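You operate a simulated robot arm through the tools that you are given. There is no shell and no other tool.

You are at the controls of a simulated robot arm. One attempt, no reset.

TASK
Pump two shots of softener into the clear cup and stand it in the blue tray.
Fine: spill none and swing the spout aside again.

Only the result counts: the job must be done as asked and must still hold three seconds after the hand-in. Knocking over, shifting, dropping, spilling or breaking anything else fails it.

THE ROBOT
A 6-joint arm with a two-finger parallel gripper, fixed in place. Base frame: the origin is on the floor under the middle of its stand, x ahead of it, y to its left, z up; the work surface is at about z = 900. Lengths are in mm, angles in degrees, forces in N, time in s.
With the tool pointing down near the work surface it reaches from about 240 to 640 mm from the base axis. Its first joint turns from -66.0 to 66.0 degrees. Payload 2.7 kg.
The tool frame sits at the grasp point between the pads (the TCP): z along the fingers, y along the line on which they close. The tips reach 23 mm beyond it. Largest opening 94 mm; finger width 38, thickness 10; the body of the gripper, 54 by 96 mm, starts 39 mm behind the TCP.
Orientation is told as [roll, pitch, yaw] about the base's x, y, z axes, in that order, counted from this pose: with the fingers straight down and closing along the base's y, the tool's x points along the base's -x, its y along +y and its z along -z.

THE INTERFACE
- The arm moves only by the tool play_rows. Its argument "motion" is one flat list of numbers, 7 for each row, row after row: the turn, a rotation vector about the tool's x, y, z in degrees, then the shift along the tool's x, y, z in mm, then the gripper command, from -1 (shut) to 1 (fully open), values between in proportion. In form: [rx, ry, rz, dx, dy, dz, fingers, rx, ry, rz, dx, dy, dz, fingers, ...]. A call has 1 to 20 rows; each row shifts and turns the commanded pose from where the row before left it, along the tool's axes as they then stand. A row lasts 0.2 s, in which the tool goes at most 50 mm and 8.6 degrees; a call with a longer step from one row to the next is refused whole, and so is a gripper value outside its range. Where a pose cannot be reached the arm comes as near as it can. A force on the tool above 40 N (or 10 N above the force at the start of the call, whichever is more), or a blocked arm, ends the call early, and 0.2 s more pass. The fingers move at their own pace (about 45 mm/s each) and stop on an object; they squeeze with about 44 N. The grip force told is the motor's: it shows also when the fingers shut on nothing. Time passes only in rows, and 0.2 s behind the last, so rows that do not move let the fingers close. The reply holds the time, the measured pose of the TCP, the force on the tool along the base axes, the opening and the grip force, in the units named above and with some noise, with the torque about the TCP (base axes, N m) and any sound that the robot's microphone picked up.
- Cameras (640 x 400 px; columns grow to the right, rows downward): "scene" is fixed at [92.7, -446, 1410.7]; the picture's right is [0.61, -0.80, 0.00], its down [-0.41, -0.31, -0.86] and it looks along [0.68, 0.52, -0.51] (base axes); focal length 294 px, centre (320, 200). "wrist" rides on the gripper at [86, 16, -75] in the tool frame; the picture's right is [-0.18, 0.98, 0.00], its down [-0.58, -0.11, -0.81] and it looks along [-0.79, -0.15, 0.59] (tool axes); focal length 243 px, centre (320, 200).
- capture(camera): a new picture of that camera. No time passes.
- locate(camera, pixels): there is no depth. For up to 12 entries [column, row, z] of the newest picture of that camera ("zoom" is the newest enlarged one), the place [x, y] in the base frame at which the ray of that pixel passes the height z, good to about 3 mm. No time passes.
- inspect(camera, box): a new picture of the part [left, top, right, bottom] of that camera's present view, enlarged. No time passes.
- hand_in(): hands the job in; it is judged then, once.

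Open the gripper and draw the arm clear of the work before you hand the job in, unless the task says otherwise.

The tools are called after "Call:" as a command line: name --argument value ..., lists and objects as JSON in quotes. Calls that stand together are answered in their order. play_rows: Moves the arm, as the interface text tells. Its arguments: {"type":"object","properties":{"motion":{"type":"array","items":{"type":"number"}}},"required":["motion"]} The other tools are called the same way: capture (camera) takes a picture; locate (camera, pixels) gives the place at which the rays of pixels pass given heights; inspect (camera, box) takes an enlarged picture of a part of a camera's view; hand_in () hands the job in.

At the start:

```text
time: 0.0
position: [258.9, -248.0, 1283.0]
tool_rot: [0.1, -0.1, 0.1]
wrist_force: [-0.1, 0.0, -0.5]
moment: [0.02, 0.01, 0.0]
finger_gap: 94.3
finger_force: 0.2
```

scene: 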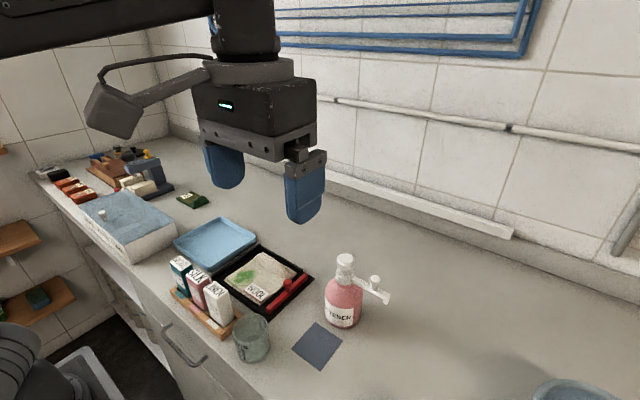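
wrist: 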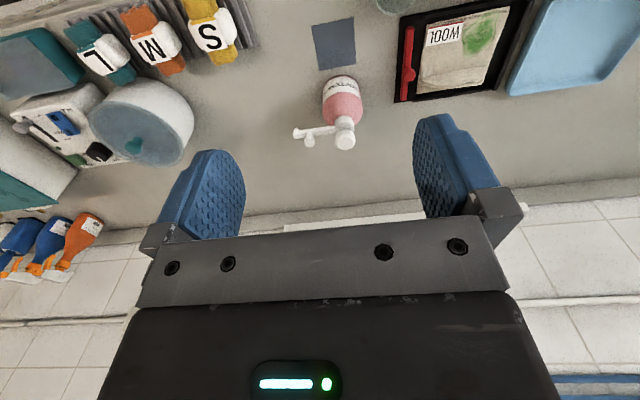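

I start with closer looks: the bottle with a pump is near (345,290) in the scene picture, the clear cup near (252,338), the blue tray near (215,243). I'll enlarge these parts.

Call:
inspect --camera "scene" --box '[220, 240, 420, 380]'

Call:
inspect --camera "wrist" --box '[270, 0, 430, 160]'

Call:
inspect --camera "scene" --box '[20, 130, 320, 340]'

```text
2.86 times, centred on (320, 310) of scene
```

zoom: 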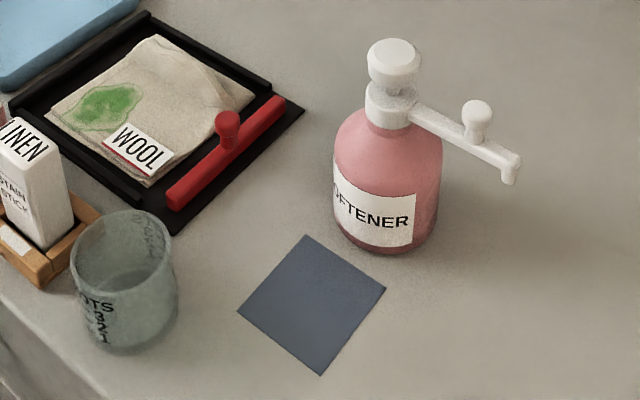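

```text
2.50 times, centred on (350, 80) of wrist
```

zoom: 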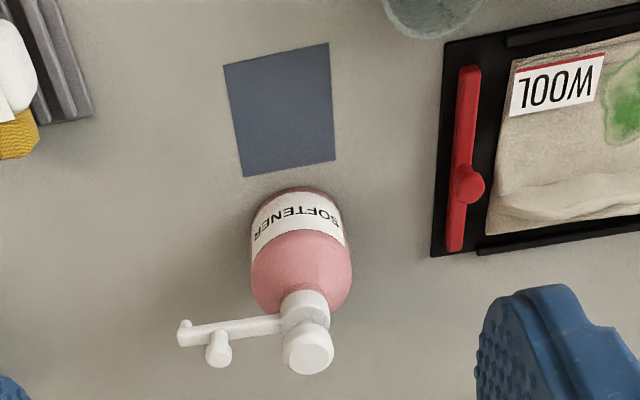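

```text
1.90 times, centred on (170, 235) of scene
```

zoom: 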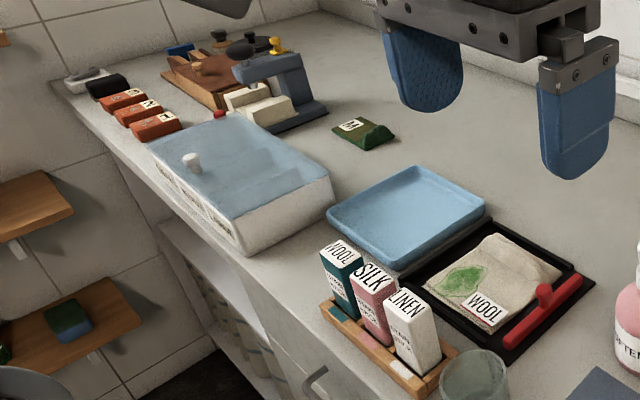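

The cup rim is at about (251,327), the mat's corners at (315,322), (343,341), (320,371), (291,348), the pump head top at (345,258), the spout's knob at (375,278) and the spout tip at (386,303). I ask for places at several heights.

Call:
locate --camera "scene" --pixels '[[314.8, 321.9, 900], [343.1, 341.1, 900], [320, 371.5, 900], [291, 348.5, 900], [251.8, 362.4, 900], [339, 329, 900], [325, 317, 900], [361, 318, 900], [215, 220, 915], [256, 237, 915], [205, 272, 900], [175, 240, 915]]'

Call:
capture --camera "wrist"

```text
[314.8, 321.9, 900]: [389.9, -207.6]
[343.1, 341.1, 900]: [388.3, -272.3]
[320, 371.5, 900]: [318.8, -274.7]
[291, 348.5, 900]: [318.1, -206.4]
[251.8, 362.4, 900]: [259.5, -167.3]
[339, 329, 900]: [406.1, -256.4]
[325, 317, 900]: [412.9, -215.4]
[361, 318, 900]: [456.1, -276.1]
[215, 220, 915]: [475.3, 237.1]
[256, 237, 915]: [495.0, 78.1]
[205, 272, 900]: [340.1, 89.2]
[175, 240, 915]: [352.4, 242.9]
```

```text
taken
```

wrist: 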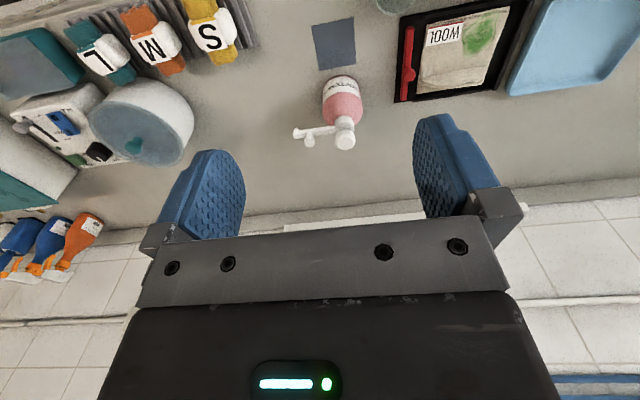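

Now I find the heights of the pump parts by crossing the rays of both cameras: head top scene (345.5,260) / wrist (346,141), knob scene (374.5,276) / wrist (309,142), spout tip scene (386,303) / wrist (295,131), cup rim.

Call:
locate --camera "scene" --pixels '[[345.5, 260, 1000], [345.5, 260, 1050], [374.5, 276, 1000], [374.5, 276, 1050], [386, 303, 980], [386, 303, 1020], [250.8, 327.5, 960], [250.8, 327.5, 1000], [232.5, 330, 980], [270.3, 333.5, 980]]'

Call:
locate --camera "wrist" --pixels '[[346, 141, 1000], [346, 141, 1050], [309, 142, 1000], [309, 142, 1050], [295, 130, 980], [295, 130, 1020], [325, 73, 900], [354, 67, 900], [312, 25, 900], [352, 18, 900]]'

```text
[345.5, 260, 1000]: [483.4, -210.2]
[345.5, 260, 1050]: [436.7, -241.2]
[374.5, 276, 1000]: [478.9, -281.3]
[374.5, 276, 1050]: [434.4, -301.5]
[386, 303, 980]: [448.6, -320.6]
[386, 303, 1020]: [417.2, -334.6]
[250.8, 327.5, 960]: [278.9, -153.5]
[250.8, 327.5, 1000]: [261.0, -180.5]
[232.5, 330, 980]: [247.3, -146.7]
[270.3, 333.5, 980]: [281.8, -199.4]
```

```text
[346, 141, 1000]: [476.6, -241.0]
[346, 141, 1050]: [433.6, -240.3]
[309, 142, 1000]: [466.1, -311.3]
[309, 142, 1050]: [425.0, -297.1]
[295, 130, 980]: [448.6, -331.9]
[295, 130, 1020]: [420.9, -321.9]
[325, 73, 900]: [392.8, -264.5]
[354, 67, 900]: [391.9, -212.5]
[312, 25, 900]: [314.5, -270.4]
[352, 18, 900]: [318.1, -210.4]
```

The pump axis comes out near (435,-240) with head top z≈1050, knob near (435,-299,1043), spout tip near (435,-325,999); the mat is centred near (354,-240). Now a sharp look at the cup and its neighbours, and at the bottle.

Call:
inspect --camera "scene" --box '[210, 300, 290, 370]'

Call:
inspect --camera "scene" --box '[310, 240, 410, 340]'

Call:
inspect --camera "scene" --box '[160, 200, 270, 290]'

```text
5.71 times, centred on (250, 335) of scene
```

zoom: 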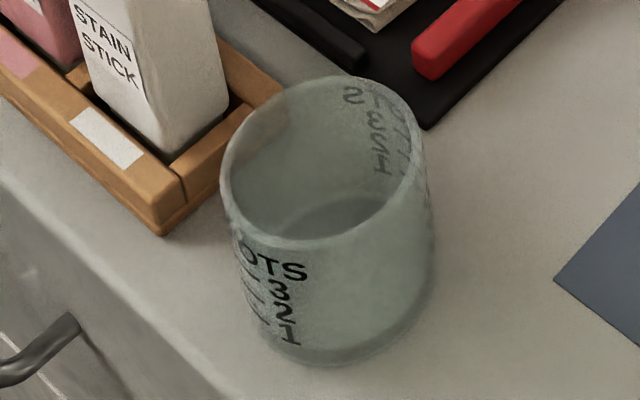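

```text
4.00 times, centred on (360, 290) of scene
```

zoom: 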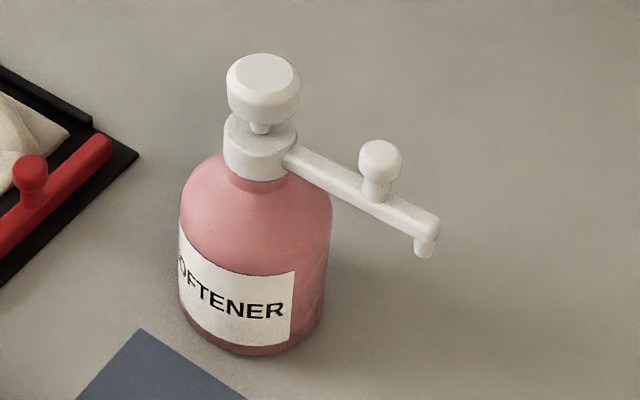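

```text
4.44 times, centred on (215, 245) of scene
```

zoom: 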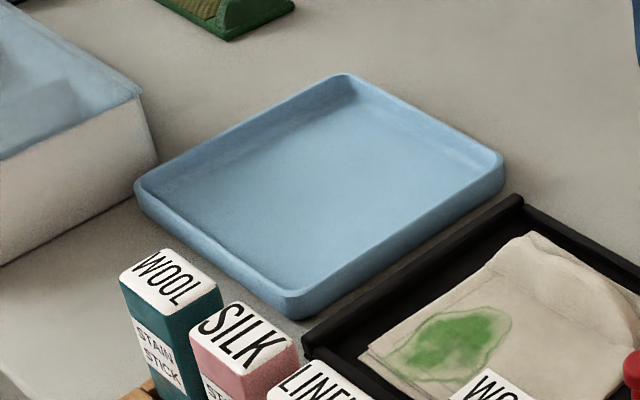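

The pump has a separate press head on a thin stem, with the spout on the collar below; the cup looks about 60 mm tall. I check the cup's rim (rows 313 to 344), its base front (251,364), the rack corner, and tray corners by locate.

Call:
locate --camera "scene" --pixels '[[246.5, 343.7, 960], [254.4, 313.1, 960], [232.5, 330, 960], [268.7, 327, 960], [250.9, 364.2, 900], [269, 351, 900], [222.3, 340, 915], [239, 316, 915], [268.5, 322, 905], [250.9, 322, 900]]'

Call:
locate --camera "zoom" --pixels '[[342, 76, 915], [500, 158, 915], [290, 302, 915], [140, 188, 915], [290, 318, 900], [340, 105, 903], [465, 170, 903], [290, 285, 903], [180, 195, 903]]'

```text
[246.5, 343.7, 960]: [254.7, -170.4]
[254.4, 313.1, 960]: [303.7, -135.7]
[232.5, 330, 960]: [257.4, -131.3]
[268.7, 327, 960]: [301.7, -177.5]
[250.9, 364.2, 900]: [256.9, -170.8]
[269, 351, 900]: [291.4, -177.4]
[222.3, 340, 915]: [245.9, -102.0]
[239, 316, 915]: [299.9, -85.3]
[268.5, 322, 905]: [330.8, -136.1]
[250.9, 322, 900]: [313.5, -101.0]
```

```text
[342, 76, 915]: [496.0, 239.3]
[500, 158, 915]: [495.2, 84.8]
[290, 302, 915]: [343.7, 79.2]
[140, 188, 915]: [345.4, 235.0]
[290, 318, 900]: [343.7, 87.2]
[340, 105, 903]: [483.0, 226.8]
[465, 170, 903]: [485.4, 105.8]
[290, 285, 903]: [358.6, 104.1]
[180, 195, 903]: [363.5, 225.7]
```

The cup stands near (279.5,-153.7), is about 60 mm tall with a rim of about 62 mm, and the tray interior spans about x 360–485, y 104–226. I move above the cup at z 1100 with the fingers at about 76 mm and look with the wrist camera.

Call:
play_rows --motion '[0, 0, 0, -4.1, 18.9, 36.6, 0.62, 0, 0, 0, -4.1, 18.9, 36.6, 0.62, 0, 0, 0, -4.1, 18.9, 36.6, 0.62, 0, 0, 0, -4.1, 18.9, 36.6, 0.62, 0, 0, 0, -4.2, 18.7, 36.6, 0.62, 0, 0, 0, 0, 0, 0, 0.62]'

Call:
capture --camera "wrist"

Call:
capture --camera "scene"

```text
time: 1.4
position: [277.3, -155.8, 1096.8]
tool_rot: [0.0, 0.0, 0.1]
wrist_force: [0.7, -0.2, 0.1]
moment: [0.03, -0.02, 0.01]
finger_gap: 76.1
finger_force: 0.1
```

```text
taken
```

wrist: 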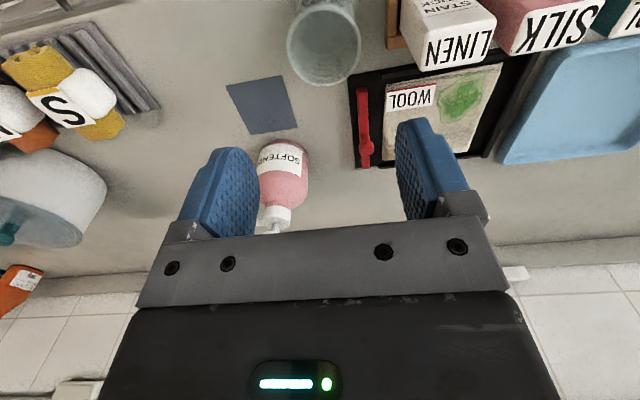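

```text
taken
```

scene: 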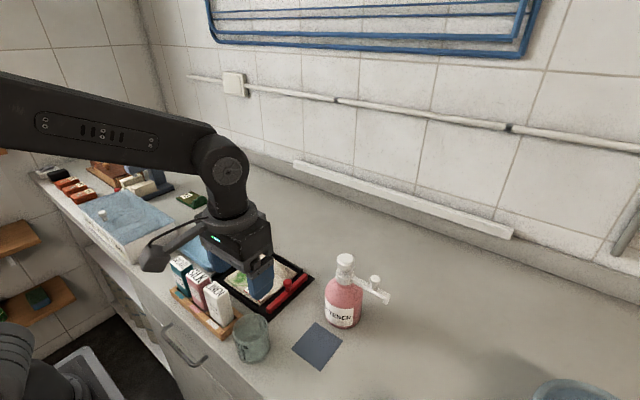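

In the wrist picture the cup's rim spans columns 286–361 with its lower edge at row 86; I locate the rim at z=960 and the rack/stick edges near it.

Call:
locate --camera "wrist" --pixels '[[286, 42, 960], [361, 42, 960], [323, 86, 960], [326, 5, 960], [423, 72, 975], [413, 30, 975], [386, 47, 918], [350, 75, 905], [293, 0, 930], [358, 0, 930]]'

Call:
inspect --camera "wrist" --box '[250, 0, 450, 120]'

```text
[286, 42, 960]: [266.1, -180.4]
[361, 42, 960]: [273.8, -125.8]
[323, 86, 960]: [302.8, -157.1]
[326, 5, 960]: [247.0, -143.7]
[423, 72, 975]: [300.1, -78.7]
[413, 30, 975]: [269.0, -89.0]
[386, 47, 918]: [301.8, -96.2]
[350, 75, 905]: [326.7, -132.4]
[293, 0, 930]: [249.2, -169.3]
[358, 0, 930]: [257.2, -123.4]
```

```text
3.20 times, centred on (350, 60) of wrist
```

zoom: 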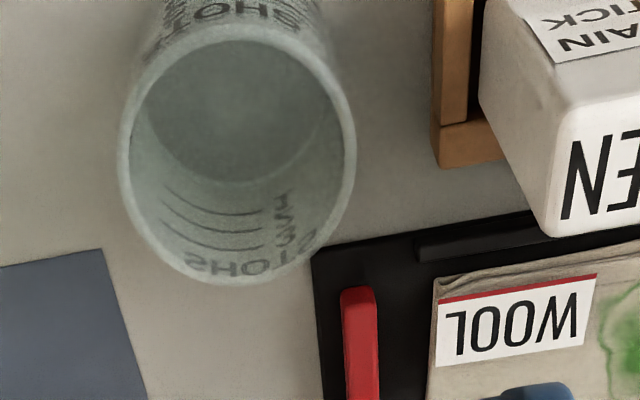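

The rim centre comes to about (277,-153), so I'm nearly above it. I hold still one row to check the noise of the measured pose.

Call:
play_rows --motion '[0, 0, 0, 0, 0, 0, 0.62]'

Call:
play_rows --motion '[0, 0, 0, 0, 0, 0, 0.62]'

```text
time: 1.8
position: [277.4, -156.5, 1097.4]
tool_rot: [0.0, -0.2, 0.1]
wrist_force: [-1.0, -0.2, -0.4]
moment: [0.0, -0.01, -0.02]
finger_gap: 76.1
finger_force: 0.1
```

```text
time: 2.2
position: [277.5, -157.2, 1097.0]
tool_rot: [0.0, -0.1, 0.0]
wrist_force: [-0.2, 0.3, 0.6]
moment: [0.01, -0.01, -0.02]
finger_gap: 76.1
finger_force: 0.0
```

The pose reads steady at about (277.4,-156.5,1097). I shift +2 mm in y and descend to TCP z≈933, with the fingers at 76 mm so they stay clear of the rack (edge near y -96).

Call:
play_rows --motion '[0, 0, 0, 0, 2, 20, 0.62, 0, 0, 0, 0, 0, 40, 0.62, 0, 0, 0, 0, 0, 40, 0.62, 0, 0, 0, 0, 0, 25, 0.62, 0, 0, 0, 0, 0, 15, 0.62, 0, 0, 0, 0, 0, 4, 0.62, 0, 0, 0, 0, 0, 0, 0.62]'

Call:
capture --camera "wrist"

Call:
inspect --camera "scene" --box '[180, 260, 320, 370]'

```text
time: 3.8
position: [280.2, -151.0, 954.1]
tool_rot: [0.0, 0.0, 0.0]
wrist_force: [0.1, 0.9, -0.2]
moment: [0.02, 0.0, 0.03]
finger_gap: 75.7
finger_force: 0.0
```

```text
taken
```

wrist: 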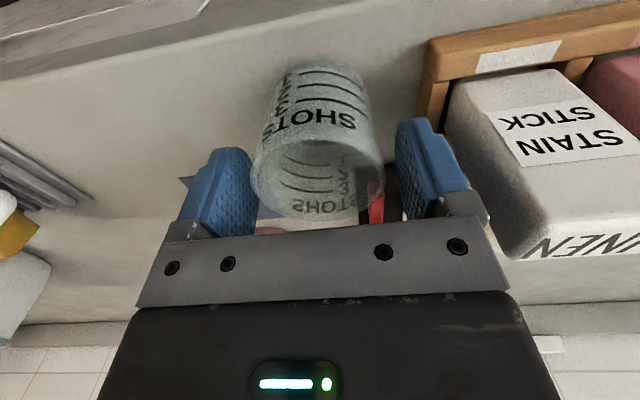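

```text
3.64 times, centred on (250, 315) of scene
```

zoom: 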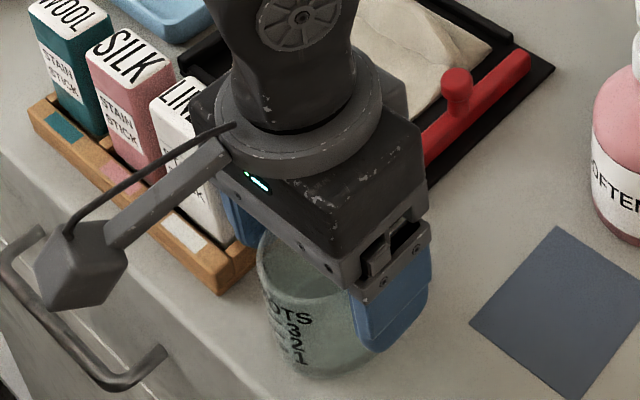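

The cup's rim spans columns 250–385 between the pads, centred near 318, and the fingers clear the rack. I descend 20 mm more and close.

Call:
play_rows --motion '[0, 0, 0, 0, 0, 12, 0.62, 0, 0, 0, 0, 0, 8, 0.62, 0, 0, 0, 0, 0, 0, 0.62, 0, 0, 0, 0, 0, 0, 0.2, 0, 0, 0, 0, 0, 0, -1, 0, 0, 0, 0, 0, 0, -1, 0, 0, 0, 0, 0, 0, -1]'

Call:
capture --camera "wrist"

Call:
inspect --camera "scene" --box '[180, 260, 320, 370]'

```text
time: 5.4
position: [278.7, -152.0, 935.4]
tool_rot: [-0.1, -0.2, 0.0]
wrist_force: [-0.5, -0.9, 0.6]
moment: [-0.01, 0.0, -0.01]
finger_gap: 59.2
finger_force: 44.2
```

```text
taken
```

wrist: 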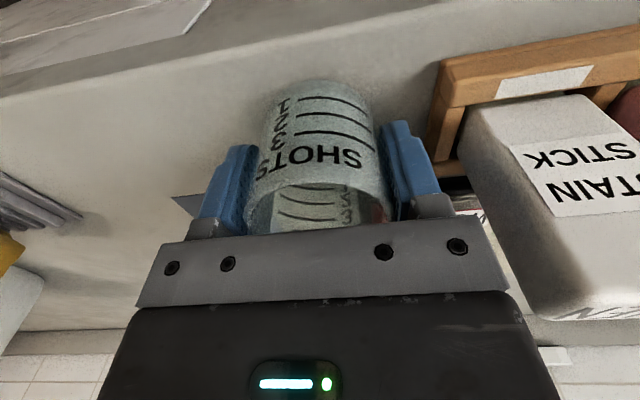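

```text
3.64 times, centred on (250, 315) of scene
```

zoom: 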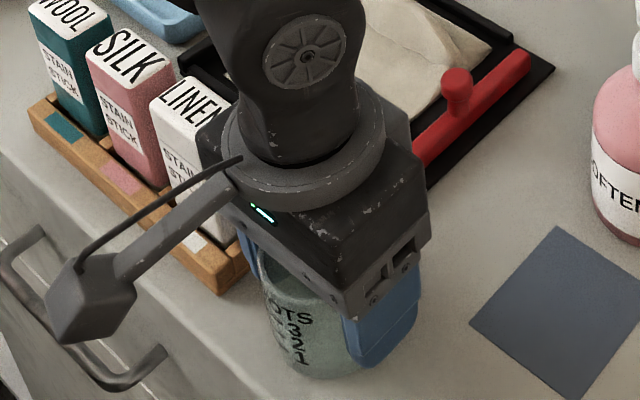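

The cup is held (gap 59.2 mm, 44 N). I lift it 60 mm and carry it over to the mat at about (352,-240), staying at height first.

Call:
play_rows --motion '[0, 0, 0, 0, 0, -10, -1, 0, 0, 0, 0, 0, -25, -1, 0, 0, 0, 0, 0, -25, -1, 0, 0, 0, -14, -17, 0, -1, 0, 0, 0, -20, -24, 0, -1, 0, 0, 0, -20, -24, 0, -1, 0, 0, 0, -14, -17, 0, -1, 0, 0, 0, -5, -6.3, 0, -1, 0, 0, 0, 0, 0, 0, -1]'

Call:
capture --camera "wrist"

Call:
inspect --camera "scene" --box '[240, 240, 400, 370]'

```text
time: 7.4
position: [351.2, -241.5, 998.1]
tool_rot: [0.0, -0.1, 0.1]
wrist_force: [0.0, 0.4, -0.8]
moment: [-0.02, 0.02, -0.01]
finger_gap: 59.0
finger_force: 44.1
```

```text
taken
```

wrist: 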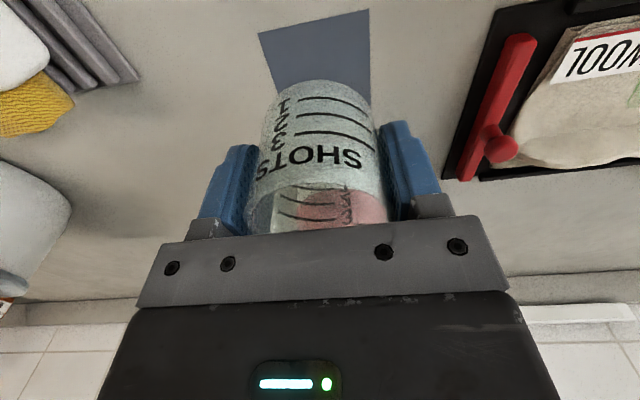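

```text
3.08 times, centred on (320, 305) of scene
```

zoom: 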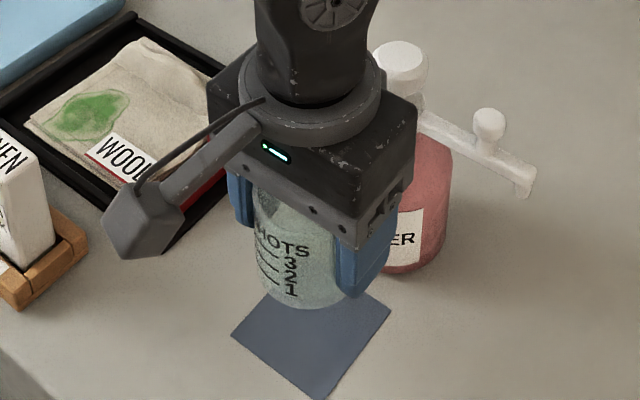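

The cup hangs above the mat (mat spans columns 258–370 in the wrist picture, cup centred at 318). I lower it in small last steps.

Call:
play_rows --motion '[0, 0, 0, 0, 0, 15, -1, 0, 0, 0, 0, 0, 25, -1, 0, 0, 0, 0, 0, 10, -1, 0, 0, 0, 0, 0, 5, -1, 0, 0, 0, 0, 0, 2, -1, 0, 0, 0, 0, 0, 1, -1, 0, 0, 0, 0, 0, 0, -1]'

Call:
inspect --camera "scene" --box '[240, 240, 400, 370]'

```text
time: 9.0
position: [353.2, -241.1, 939.0]
tool_rot: [0.0, 0.0, 0.1]
wrist_force: [-0.6, -0.3, -0.8]
moment: [0.04, 0.0, -0.01]
finger_gap: 59.0
finger_force: 44.0
```

```text
3.08 times, centred on (320, 305) of scene
```

zoom: 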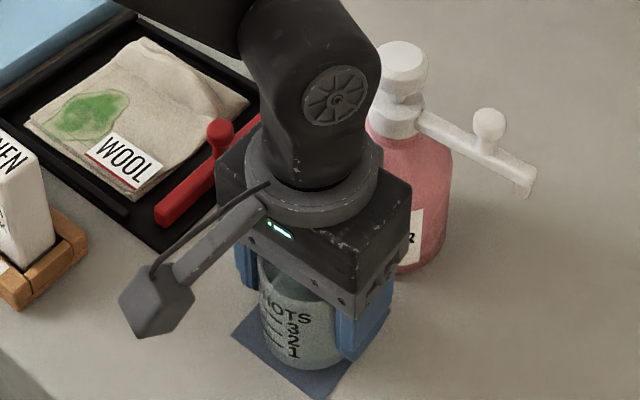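

No contact force yet at z≈939. I lower in 1 mm steps until the force tells contact.

Call:
play_rows --motion '[0, 0, 0, 0, 0, 1, -1, 0, 0, 0, 0, 0, 0, -1]'

Call:
play_rows --motion '[0, 0, 0, 0, 0, 1, -1, 0, 0, 0, 0, 0, 0, -1]'

Call:
play_rows --motion '[0, 0, 0, 0, 0, 1, -1, 0, 0, 0, 0, 0, 0, -1]'

```text
time: 9.6
position: [352.4, -240.8, 935.2]
tool_rot: [0.0, -0.1, 0.1]
wrist_force: [0.3, -0.3, -0.9]
moment: [0.03, 0.02, -0.04]
finger_gap: 58.8
finger_force: 43.9
```

```text
time: 10.2
position: [352.9, -240.9, 936.4]
tool_rot: [0.0, -0.1, 0.1]
wrist_force: [-0.3, 0.0, -1.5]
moment: [0.0, -0.04, 0.01]
finger_gap: 58.9
finger_force: 43.9
```

```text
time: 10.8
position: [352.5, -240.8, 936.0]
tool_rot: [-0.1, -0.2, 0.2]
wrist_force: [-3.8, 1.3, 12.7]
moment: [0.22, 0.23, -0.02]
finger_gap: 59.0
finger_force: 44.2
```

Contact shows (12.7 N up). I ease up 0.7 mm, open to 76 mm, and raise straight up.

Call:
play_rows --motion '[0, 0, 0, 0, 0, -0.7, -1, 0, 0, 0, 0, 0, 0, 0, 0, 0, 0, 0, 0, 0, 0.4, 0, 0, 0, 0, 0, 0, 0.62, 0, 0, 0, 0, 0, 0, 0.62, 0, 0, 0, 0, 0, -10, 0.62, 0, 0, 0, 0, 0, -30, 0.62, 0, 0, 0, 0, 0, -40, 0.62, 0, 0, 0, 0, 0, -40, 0.62, 0, 0, 0, 0, 0, -40, 0.62, 0, 0, 0, 0, 0, -20, 0.62, 0, 0, 0, 0, 0, 0, 0.62]'

Call:
capture --camera "wrist"

Call:
inspect --camera "scene" --box '[240, 240, 400, 370]'

```text
time: 13.4
position: [350.3, -240.2, 1115.5]
tool_rot: [0.1, -0.1, 0.1]
wrist_force: [0.0, 0.7, 0.1]
moment: [-0.01, 0.0, 0.0]
finger_gap: 76.1
finger_force: 0.0
```

```text
taken
```

wrist: 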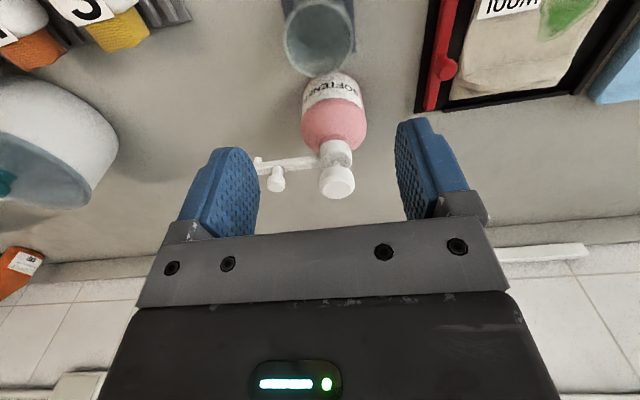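

```text
3.08 times, centred on (320, 305) of scene
```

zoom: 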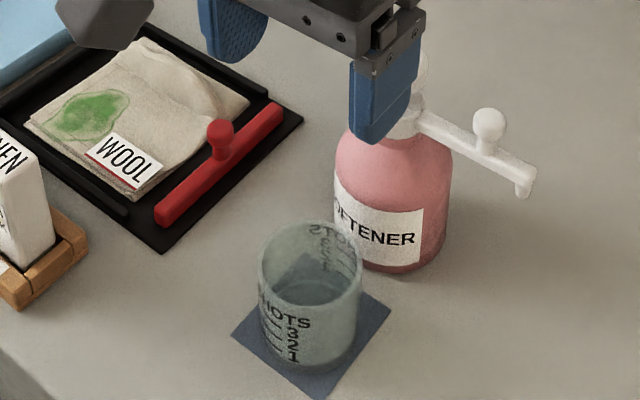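

The cup stands on the mat. I locate its rim, the pump head, the knob and the spout tip again from both views.

Call:
inspect --camera "wrist" --box '[240, 0, 400, 220]'

Call:
inspect --camera "scene" --box '[290, 240, 410, 360]'

Call:
locate --camera "wrist" --pixels '[[283, 38, 960], [355, 38, 960], [319, 77, 960], [338, 182, 1050], [277, 183, 1048], [261, 160, 1010], [277, 183, 1040]]'

```text
1.82 times, centred on (320, 110) of wrist
```

zoom: 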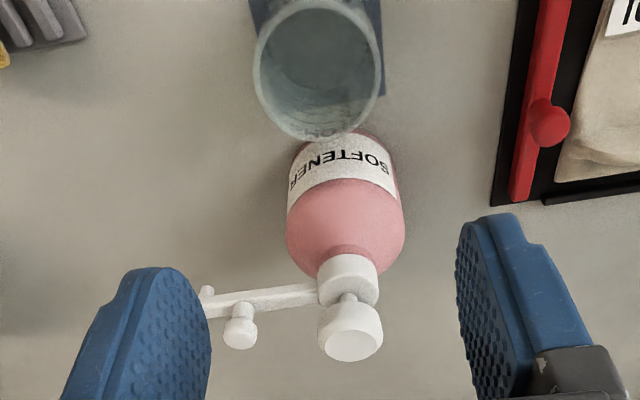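

```text
3.33 times, centred on (350, 300) of scene
```

zoom: 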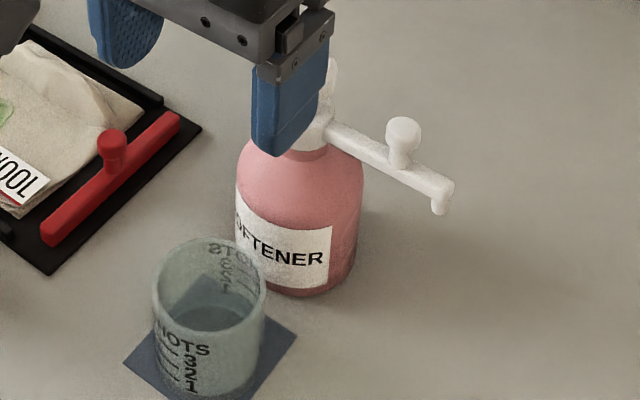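

```text
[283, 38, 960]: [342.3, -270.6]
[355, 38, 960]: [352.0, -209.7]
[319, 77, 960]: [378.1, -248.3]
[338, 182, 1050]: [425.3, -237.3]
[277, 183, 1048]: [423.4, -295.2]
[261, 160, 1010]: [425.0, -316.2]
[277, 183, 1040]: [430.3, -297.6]
```

I refine: the head's top disc centre is at wrist (339,190), the knob top at (276,188), the nozzle end at (257,160).

Call:
locate --camera "wrist" --pixels '[[339, 189.7, 1050], [339, 189.7, 1046], [276, 187, 1048], [276, 187, 1044], [257, 160, 998], [257, 160, 1010], [319, 40, 958]]'

Call:
locate --camera "scene" --pixels '[[375, 276, 1048], [375, 276, 1044], [381.5, 303.3, 998], [381.5, 303.3, 990], [385, 296, 1010], [312.7, 321, 960], [296, 320, 960], [329.7, 322, 960]]'

```text
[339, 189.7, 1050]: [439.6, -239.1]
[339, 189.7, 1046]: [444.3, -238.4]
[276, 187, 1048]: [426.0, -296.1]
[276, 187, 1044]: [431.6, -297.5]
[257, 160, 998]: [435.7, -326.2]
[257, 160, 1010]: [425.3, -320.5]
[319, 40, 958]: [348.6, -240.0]
```

```text
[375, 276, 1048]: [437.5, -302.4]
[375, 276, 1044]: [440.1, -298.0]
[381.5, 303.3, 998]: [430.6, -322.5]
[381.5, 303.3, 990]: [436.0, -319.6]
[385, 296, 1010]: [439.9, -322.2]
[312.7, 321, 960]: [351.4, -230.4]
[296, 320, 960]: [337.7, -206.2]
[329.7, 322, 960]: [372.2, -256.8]
```

Best estimates: pump axis (436,-240), knob (433,-299), nozzle radius about 83 mm, cup centre about (349,-241). I turn the tool to yaw +90 at this safe height so the fingers will close along x around the knob.

Call:
play_rows --motion '[0, 0, -5, 0, 0, 0, 0.62, 0, 0, -8, 0, 0, 0, 0.62, 0, 0, -8, 0, 0, 0, 0.62, 0, 0, -8, 0, 0, 0, 0.62, 0, 0, -8, 0, 0, 0, 0.62, 0, 0, -8, 0, 0, 0, 0.62, 0, 0, -8, 0, 0, 0, 0.62, 0, 0, -8, 0, 0, 0, 0.62, 0, 0, -8, 0, 0, 0, 0.62, 0, 0, -8, 0, 0, 0, 0.62, 0, 0, -8, 0, 0, 0, 0.62, 0, 0, -5, 0, 0, 0, 0.62, 0, 0, 0, 0, 0, 0, 0.62]'

Call:
capture --camera "scene"

```text
time: 16.2
position: [351.5, -240.3, 1113.9]
tool_rot: [-0.1, 0.0, 90.2]
wrist_force: [-0.3, -0.5, 0.1]
moment: [-0.03, 0.02, -0.02]
finger_gap: 76.3
finger_force: 0.1
```

```text
taken
```

scene: 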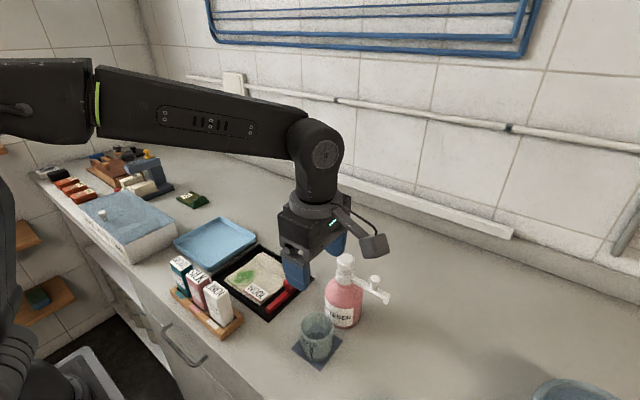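

Yaw 90 is reached. I move over the knob to about (434,-299) at the same height and look.

Call:
play_rows --motion '[0, 0, 0, 10, -14, 0, 0.62, 0, 0, 0, 20, -27, 0, 0.62, 0, 0, 0, 19, -27, 0, 0.62, 0, 0, 0, 10, -14, 0, 0.62, 0, 0, 0, 0, 0, 0, 0.62]'

Call:
capture --camera "wrist"

Call:
inspect --camera "scene" --box '[290, 200, 430, 340]'

```text
time: 17.4
position: [435.2, -300.5, 1114.4]
tool_rot: [0.0, 0.0, 90.0]
wrist_force: [-0.3, -0.6, 0.7]
moment: [0.0, -0.01, 0.02]
finger_gap: 76.3
finger_force: 0.0
```

```text
taken
```

wrist: 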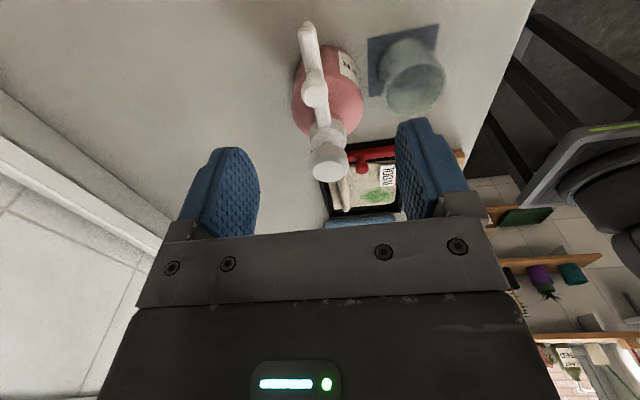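

```text
2.86 times, centred on (360, 270) of scene
```

zoom: 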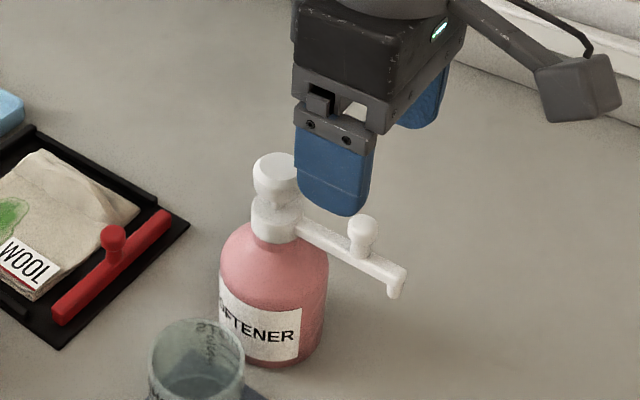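

The knob is at wrist (315,93) and the head at (328,163). I enlarge and locate them.

Call:
inspect --camera "wrist" --box '[270, 10, 380, 190]'

Call:
locate --camera "wrist" --pixels '[[314, 95, 1048], [314, 95, 1040], [329, 165, 1050], [307, 26, 1000], [331, 172, 1050], [415, 65, 958]]'

```text
2.22 times, centred on (325, 100) of wrist
```

zoom: 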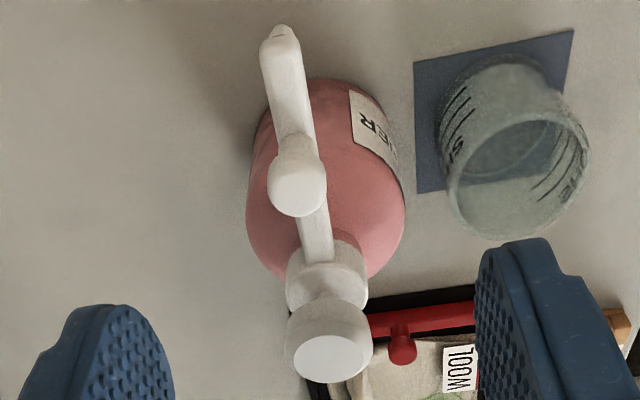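

```text
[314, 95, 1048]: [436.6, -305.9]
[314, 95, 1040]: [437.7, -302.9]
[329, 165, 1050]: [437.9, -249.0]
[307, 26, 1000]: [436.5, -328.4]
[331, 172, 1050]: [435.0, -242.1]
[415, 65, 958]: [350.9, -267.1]
```

The knob sits near (436,-301), nearly under the TCP. I descend 72 mm to TCP z≈1042 and close on the knob.

Call:
play_rows --motion '[0, 0, 0, 0, 0, 20, 0.62, 0, 0, 0, 0, 0, 30, 0.62, 0, 0, 0, 0, 0, 15, 0.62, 0, 0, 0, 0, 0, 7, 0.62, 0, 0, 0, 0, 0, 0, 0.62]'

Call:
capture --camera "wrist"

Call:
inspect --camera "scene" --box '[310, 220, 430, 330]'

```text
time: 18.6
position: [434.1, -299.1, 1043.5]
tool_rot: [0.0, 0.0, 90.1]
wrist_force: [-1.0, 0.0, -0.5]
moment: [0.02, 0.02, -0.02]
finger_gap: 76.1
finger_force: 0.0
```

```text
taken
```

wrist: 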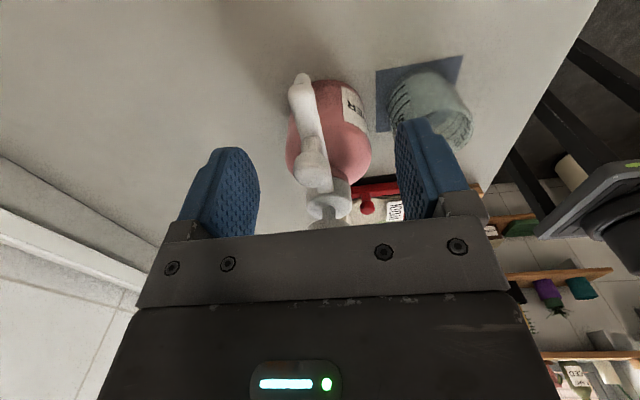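

```text
3.64 times, centred on (370, 275) of scene
```

zoom: 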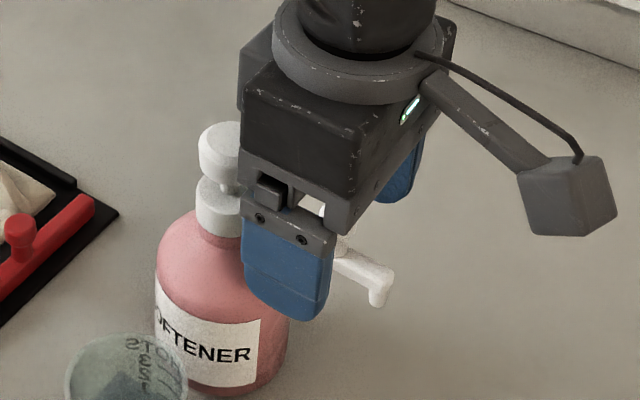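

The knob is at about (311,165) in the wrist picture, slightly left of the TCP's (320,181). I enlarge to centre the fingers on it.

Call:
inspect --camera "wrist" --box '[260, 60, 400, 230]'

```text
2.35 times, centred on (330, 145) of wrist
```

zoom: 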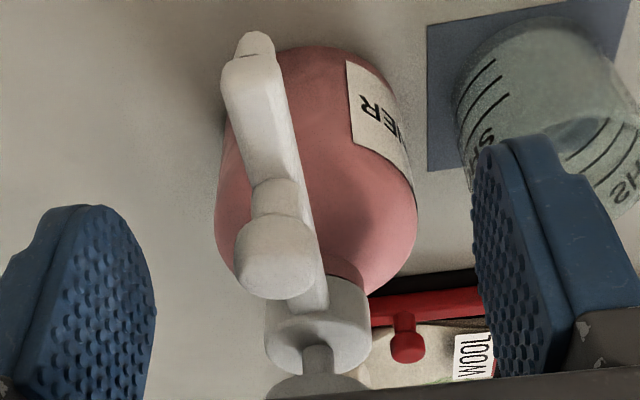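

The knob is about 3.4 mm toward +x of the finger centre and a few mm outward. I shift the tool accordingly and close on the knob.

Call:
play_rows --motion '[0, 0, 0, 3, -3.4, 0, 0.62, 0, 0, 0, 0, 0, 0, 0.3, 0, 0, 0, 0, 0, 0, 0, 0, 0, 0, 0, 0, 0, -0.3, 0, 0, 0, 0, 0, 0, -0.45, 0, 0, 0, 0, 0, 0, -0.6, 0, 0, 0, 0, 0, 0, -0.8, 0, 0, 0, 0, 0, 0, -1, 0, 0, 0, 0, 0, 0, -1]'

Call:
capture --camera "wrist"

Call:
inspect --camera "scene" --box '[310, 220, 430, 330]'

```text
time: 20.6
position: [437.9, -302.1, 1043.1]
tool_rot: [-0.1, 0.0, 90.1]
wrist_force: [0.6, 0.6, -0.3]
moment: [-0.04, 0.07, 0.03]
finger_gap: 16.8
finger_force: 44.7
```

```text
taken
```

wrist: 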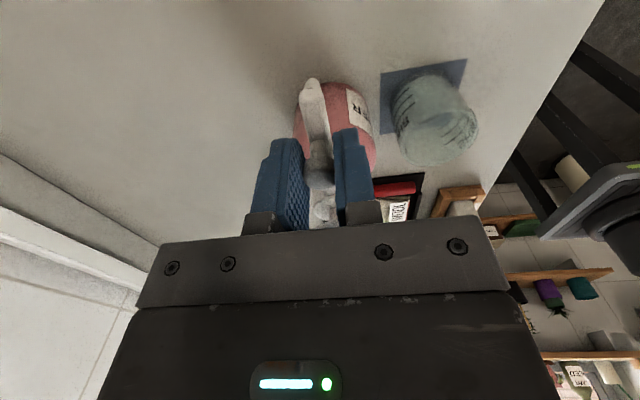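

```text
3.64 times, centred on (370, 275) of scene
```

zoom: 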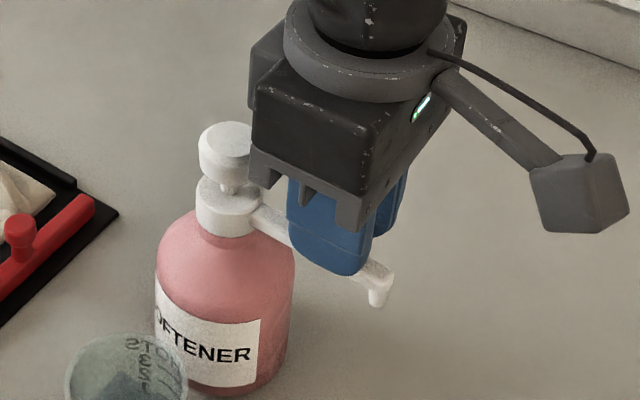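

The knob is gripped (gap 16.8 mm) at (437.9,-302.1), radius about 62 mm from the pump axis. I swing it along the arc in small turn-then-shift steps toward -x, first about 42 degrees, then check.

Call:
play_rows --motion '[0, 0, 3, 0, 0, 0, -1, 0, 0, 0, 0, 6.45, 0, -1, 0, 0, 6, 0, 0, 0, -1, 0, 0, 0, 0, 6.45, 0, -1, 0, 0, 6, 0, 0, 0, -1, 0, 0, 0, 0, 6.45, 0, -1, 0, 0, 6, 0, 0, 0, -1, 0, 0, 0, 0, 6.45, 0, -1, 0, 0, 6, 0, 0, 0, -1, 0, 0, 0, 0, 6.45, 0, -1, 0, 0, 6, 0, 0, 0, -1, 0, 0, 0, 0, 6.45, 0, -1, 0, 0, 6, 0, 0, 0, -1, 0, 0, 0, 0, 6.45, 0, -1, 0, 0, 6, 0, 0, 0, -1]'

Call:
capture --camera "wrist"

Call:
inspect --camera "scene" --box '[270, 220, 430, 350]'

```text
time: 23.8
position: [394.8, -284.8, 1043.9]
tool_rot: [0.3, -0.2, 45.2]
wrist_force: [-6.3, 6.5, -8.0]
moment: [0.16, -0.08, 0.5]
finger_gap: 17.1
finger_force: 45.2
```

```text
taken
```

wrist: 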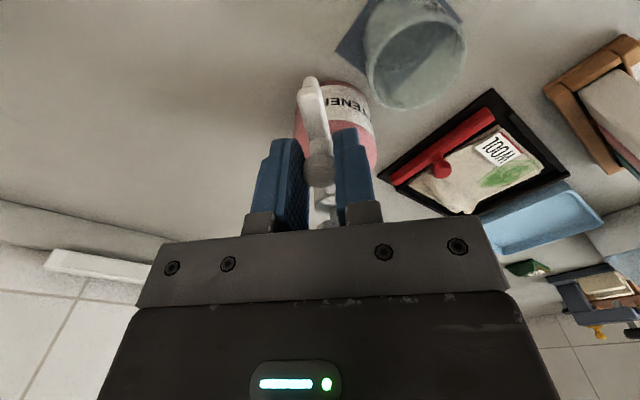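

```text
3.08 times, centred on (350, 285) of scene
```

zoom: 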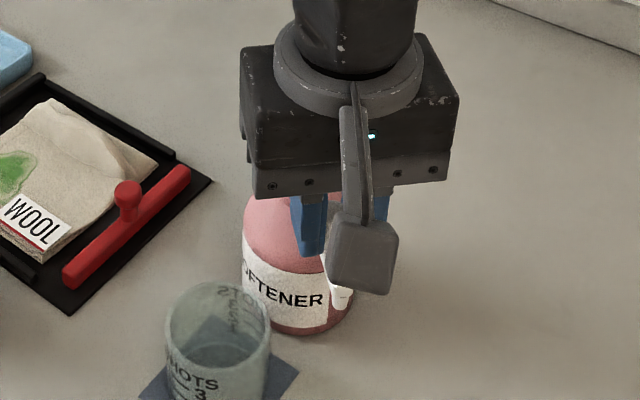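

Radial force is only about -0.8 N and the bottle hasn't moved; the 9 N along the tangent comes from the turn running 3 degrees ahead of the shift. I now even that out and go on in smooth 3-degree combined steps.

Call:
play_rows --motion '[0, 0, 0, 0, 3.2, 0, -1, 0, 0, 0, 0, 0, 0, -1]'

Call:
play_rows --motion '[0, 0, 3, 0, 3.225, 0, -1, 0, 0, 3, 0, 3.225, 0, -1, 0, 0, 3, 0, 3.225, 0, -1, 0, 0, 3, 0, 3.225, 0, -1, 0, 0, 3, 0, 3.225, 0, -1, 0, 0, 3, 0, 3.225, 0, -1, 0, 0, 3, 0, 3.225, 0, -1, 0, 0, 0, 0, 0, 0, -1]'

Call:
inspect --camera "scene" --box '[270, 220, 430, 350]'

```text
time: 24.4
position: [394.8, -284.5, 1044.1]
tool_rot: [-0.1, -0.1, 45.1]
wrist_force: [5.6, -0.6, -15.1]
moment: [0.07, 0.04, -0.29]
finger_gap: 17.2
finger_force: 44.8
```

```text
time: 26.2
position: [381.5, -266.3, 1044.4]
tool_rot: [-0.2, -0.1, 24.1]
wrist_force: [5.9, 5.2, -8.9]
moment: [0.01, 0.13, 0.16]
finger_gap: 17.1
finger_force: 45.1
```

```text
3.08 times, centred on (350, 285) of scene
```

zoom: 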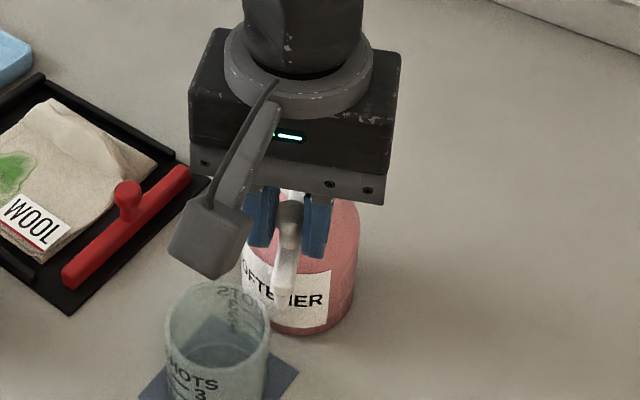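

The force shows the tool about 0.8 mm too far outward and lifting a little (-8.9 N in z). I correct inward and down by small amounts and read again.

Call:
play_rows --motion '[0, 0, 0, -0.8, 0, 0.7, -1, 0, 0, 0, 0, 0, 0, -1]'

Call:
inspect --camera "wrist" --box '[240, 0, 440, 240]'

```text
time: 26.8
position: [382.4, -267.4, 1044.5]
tool_rot: [-0.3, -0.1, 24.0]
wrist_force: [-8.2, 4.4, 5.2]
moment: [0.38, -0.38, 0.45]
finger_gap: 16.8
finger_force: 45.0
```

```text
1.67 times, centred on (340, 120) of wrist
```

zoom: 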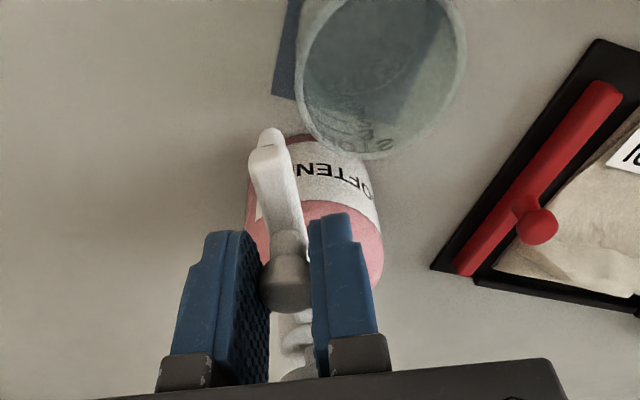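

Stiffness is about 15–20 N per mm; I step back about half the correction and go on with seven more 3-degree steps with the shift aimed along the chord.

Call:
play_rows --motion '[0, 0, 0, 0.35, 0.4, -0.25, -1, 0, 0, 3, -0.084, 3.224, 0, -1, 0, 0, 3, -0.084, 3.224, 0, -1, 0, 0, 3, -0.084, 3.224, 0, -1, 0, 0, 3, -0.084, 3.224, 0, -1, 0, 0, 0, 0, 0, 0, -1]'

Call:
inspect --camera "wrist" --box '[240, 0, 440, 240]'

Call:
inspect --camera "scene" --box '[270, 220, 430, 370]'

```text
time: 28.2
position: [377.0, -254.6, 1043.9]
tool_rot: [-0.2, -0.3, 12.0]
wrist_force: [-2.0, -2.7, 20.3]
moment: [-0.05, 0.51, -0.13]
finger_gap: 16.9
finger_force: 45.4
```

```text
1.67 times, centred on (340, 120) of wrist
```

zoom: 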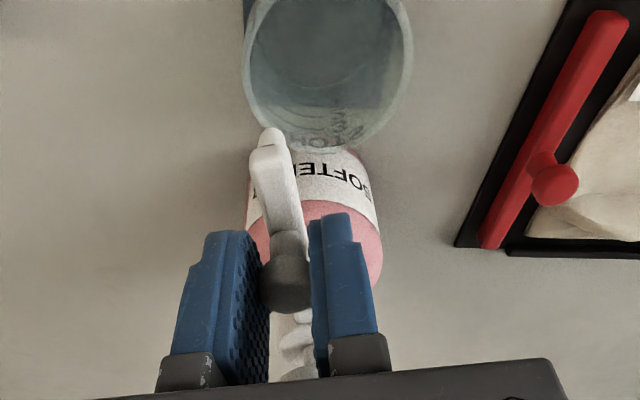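

```text
2.67 times, centred on (350, 295) of scene
```

zoom: 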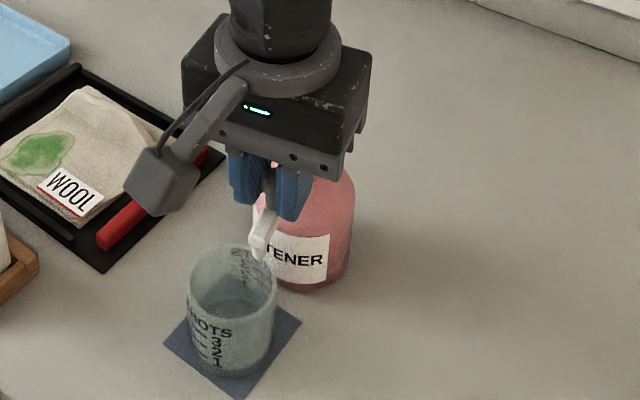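

The spout is 12 degrees short of -x, and the tool now presses down 20 N, so I loosen the fingers to about 21 mm gap to let the knob ride freely, raise 1 mm, and push it the rest of the way.

Call:
play_rows --motion '[0, 0, 0, 0, 0, -0.5, -0.55, 0, 0, 0, 0, 0, 0, -0.55, 0, 0, 3, -0.084, 3.224, 0, -0.55, 0, 0, 3, -0.084, 3.224, 0, -0.55, 0, 0, 3, -0.084, 3.224, 0, -0.55, 0, 0, 3, -0.084, 3.224, 0, -0.55, 0, 0, 0, 0, 1, 0, -0.55, 0, 0, 0, 0, 0, 0, -0.55]'

Call:
inspect --camera "wrist" --box '[240, 0, 440, 240]'

Call:
inspect --camera "scene" --box '[270, 220, 430, 370]'

```text
time: 30.0
position: [376.4, -238.7, 1043.5]
tool_rot: [0.0, -0.1, 0.0]
wrist_force: [0.4, 0.1, 0.4]
moment: [-0.02, -0.04, 0.0]
finger_gap: 21.4
finger_force: 0.1
```

```text
1.67 times, centred on (340, 120) of wrist
```

zoom: 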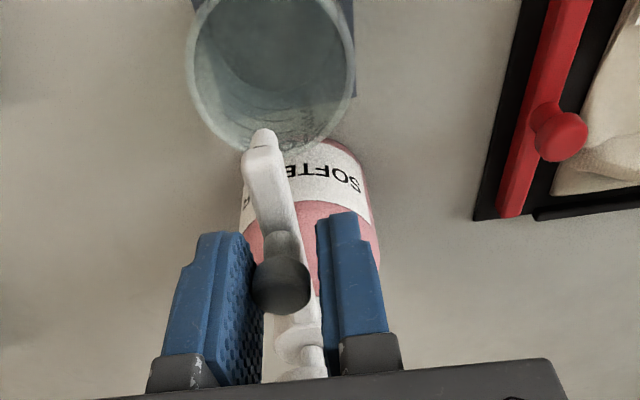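

```text
2.67 times, centred on (350, 295) of scene
```

zoom: 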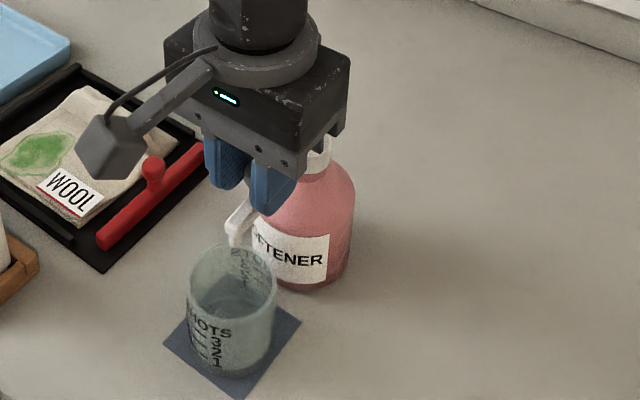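

All forces are zero and the spout now lies over the cup. I open to about 60 mm and rise clear to check the nozzle's place over the cup.

Call:
play_rows --motion '[0, 0, 0, 0, 0, 0, 0, 0, 0, 0, 0, 0, 0, 0.3, 0, 0, 0, 0, 0, -10, 0.3, 0, 0, 0, 0, 0, -30, 0.3, 0, 0, 0, 0, 0, -30, 0.3, 0, 0, 0, 0, 0, -20, 0.3, 0, 0, 0, 0, 0, 0, 0.3]'

Call:
inspect --camera "wrist" --box '[240, 0, 440, 240]'

Call:
inspect --camera "scene" --box '[280, 240, 400, 370]'

```text
time: 31.6
position: [378.3, -240.2, 1131.5]
tool_rot: [0.0, -0.1, 0.1]
wrist_force: [0.7, -0.3, 0.3]
moment: [0.0, -0.02, 0.0]
finger_gap: 61.0
finger_force: 0.1
```

```text
1.67 times, centred on (340, 120) of wrist
```

zoom: 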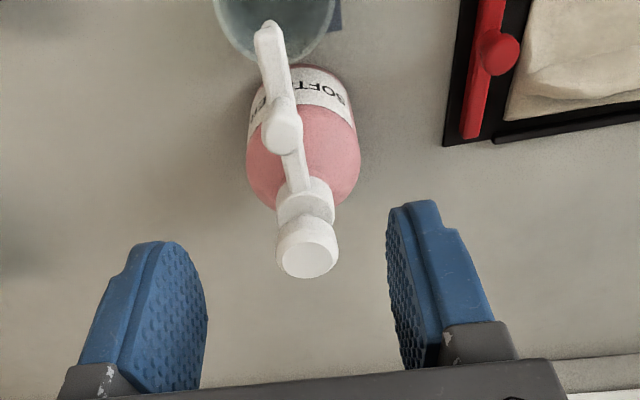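

```text
3.08 times, centred on (340, 305) of scene
```

zoom: 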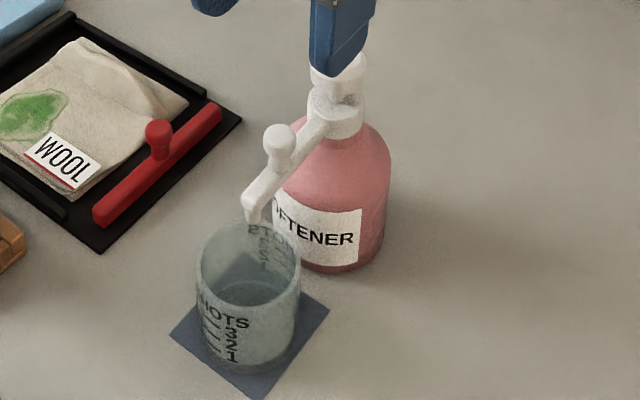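

I locate the nozzle's lower end (scene (318,311.5)) at z≈996 and the cup's rim centre (scene (317,326)) at z≈959.

Call:
locate --camera "scene" --pixels '[[317.9, 311.5, 996], [317.9, 311.5, 1000], [316.9, 326.1, 959], [300, 325, 959], [333.8, 326.5, 959], [317, 311.8, 959], [313.7, 340.5, 959]]'

Call:
locate --camera "wrist" --pixels '[[308.8, 17, 1005], [308.8, 17, 1013], [331.6, 156, 1050], [331.6, 156, 1046], [310, 67, 1046], [277, 12, 959], [341, 12, 959], [304, 37, 959]]'

```text
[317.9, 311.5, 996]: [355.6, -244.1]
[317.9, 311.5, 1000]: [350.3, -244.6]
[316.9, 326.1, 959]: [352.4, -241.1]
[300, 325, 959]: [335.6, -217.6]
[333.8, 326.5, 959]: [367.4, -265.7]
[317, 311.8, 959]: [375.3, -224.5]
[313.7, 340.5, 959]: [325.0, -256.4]
```

```text
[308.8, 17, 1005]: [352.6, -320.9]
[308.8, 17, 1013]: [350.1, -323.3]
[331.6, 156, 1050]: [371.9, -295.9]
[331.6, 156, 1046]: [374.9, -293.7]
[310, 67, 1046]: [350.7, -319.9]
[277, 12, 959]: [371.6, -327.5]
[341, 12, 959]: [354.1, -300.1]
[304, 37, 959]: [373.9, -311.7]
```

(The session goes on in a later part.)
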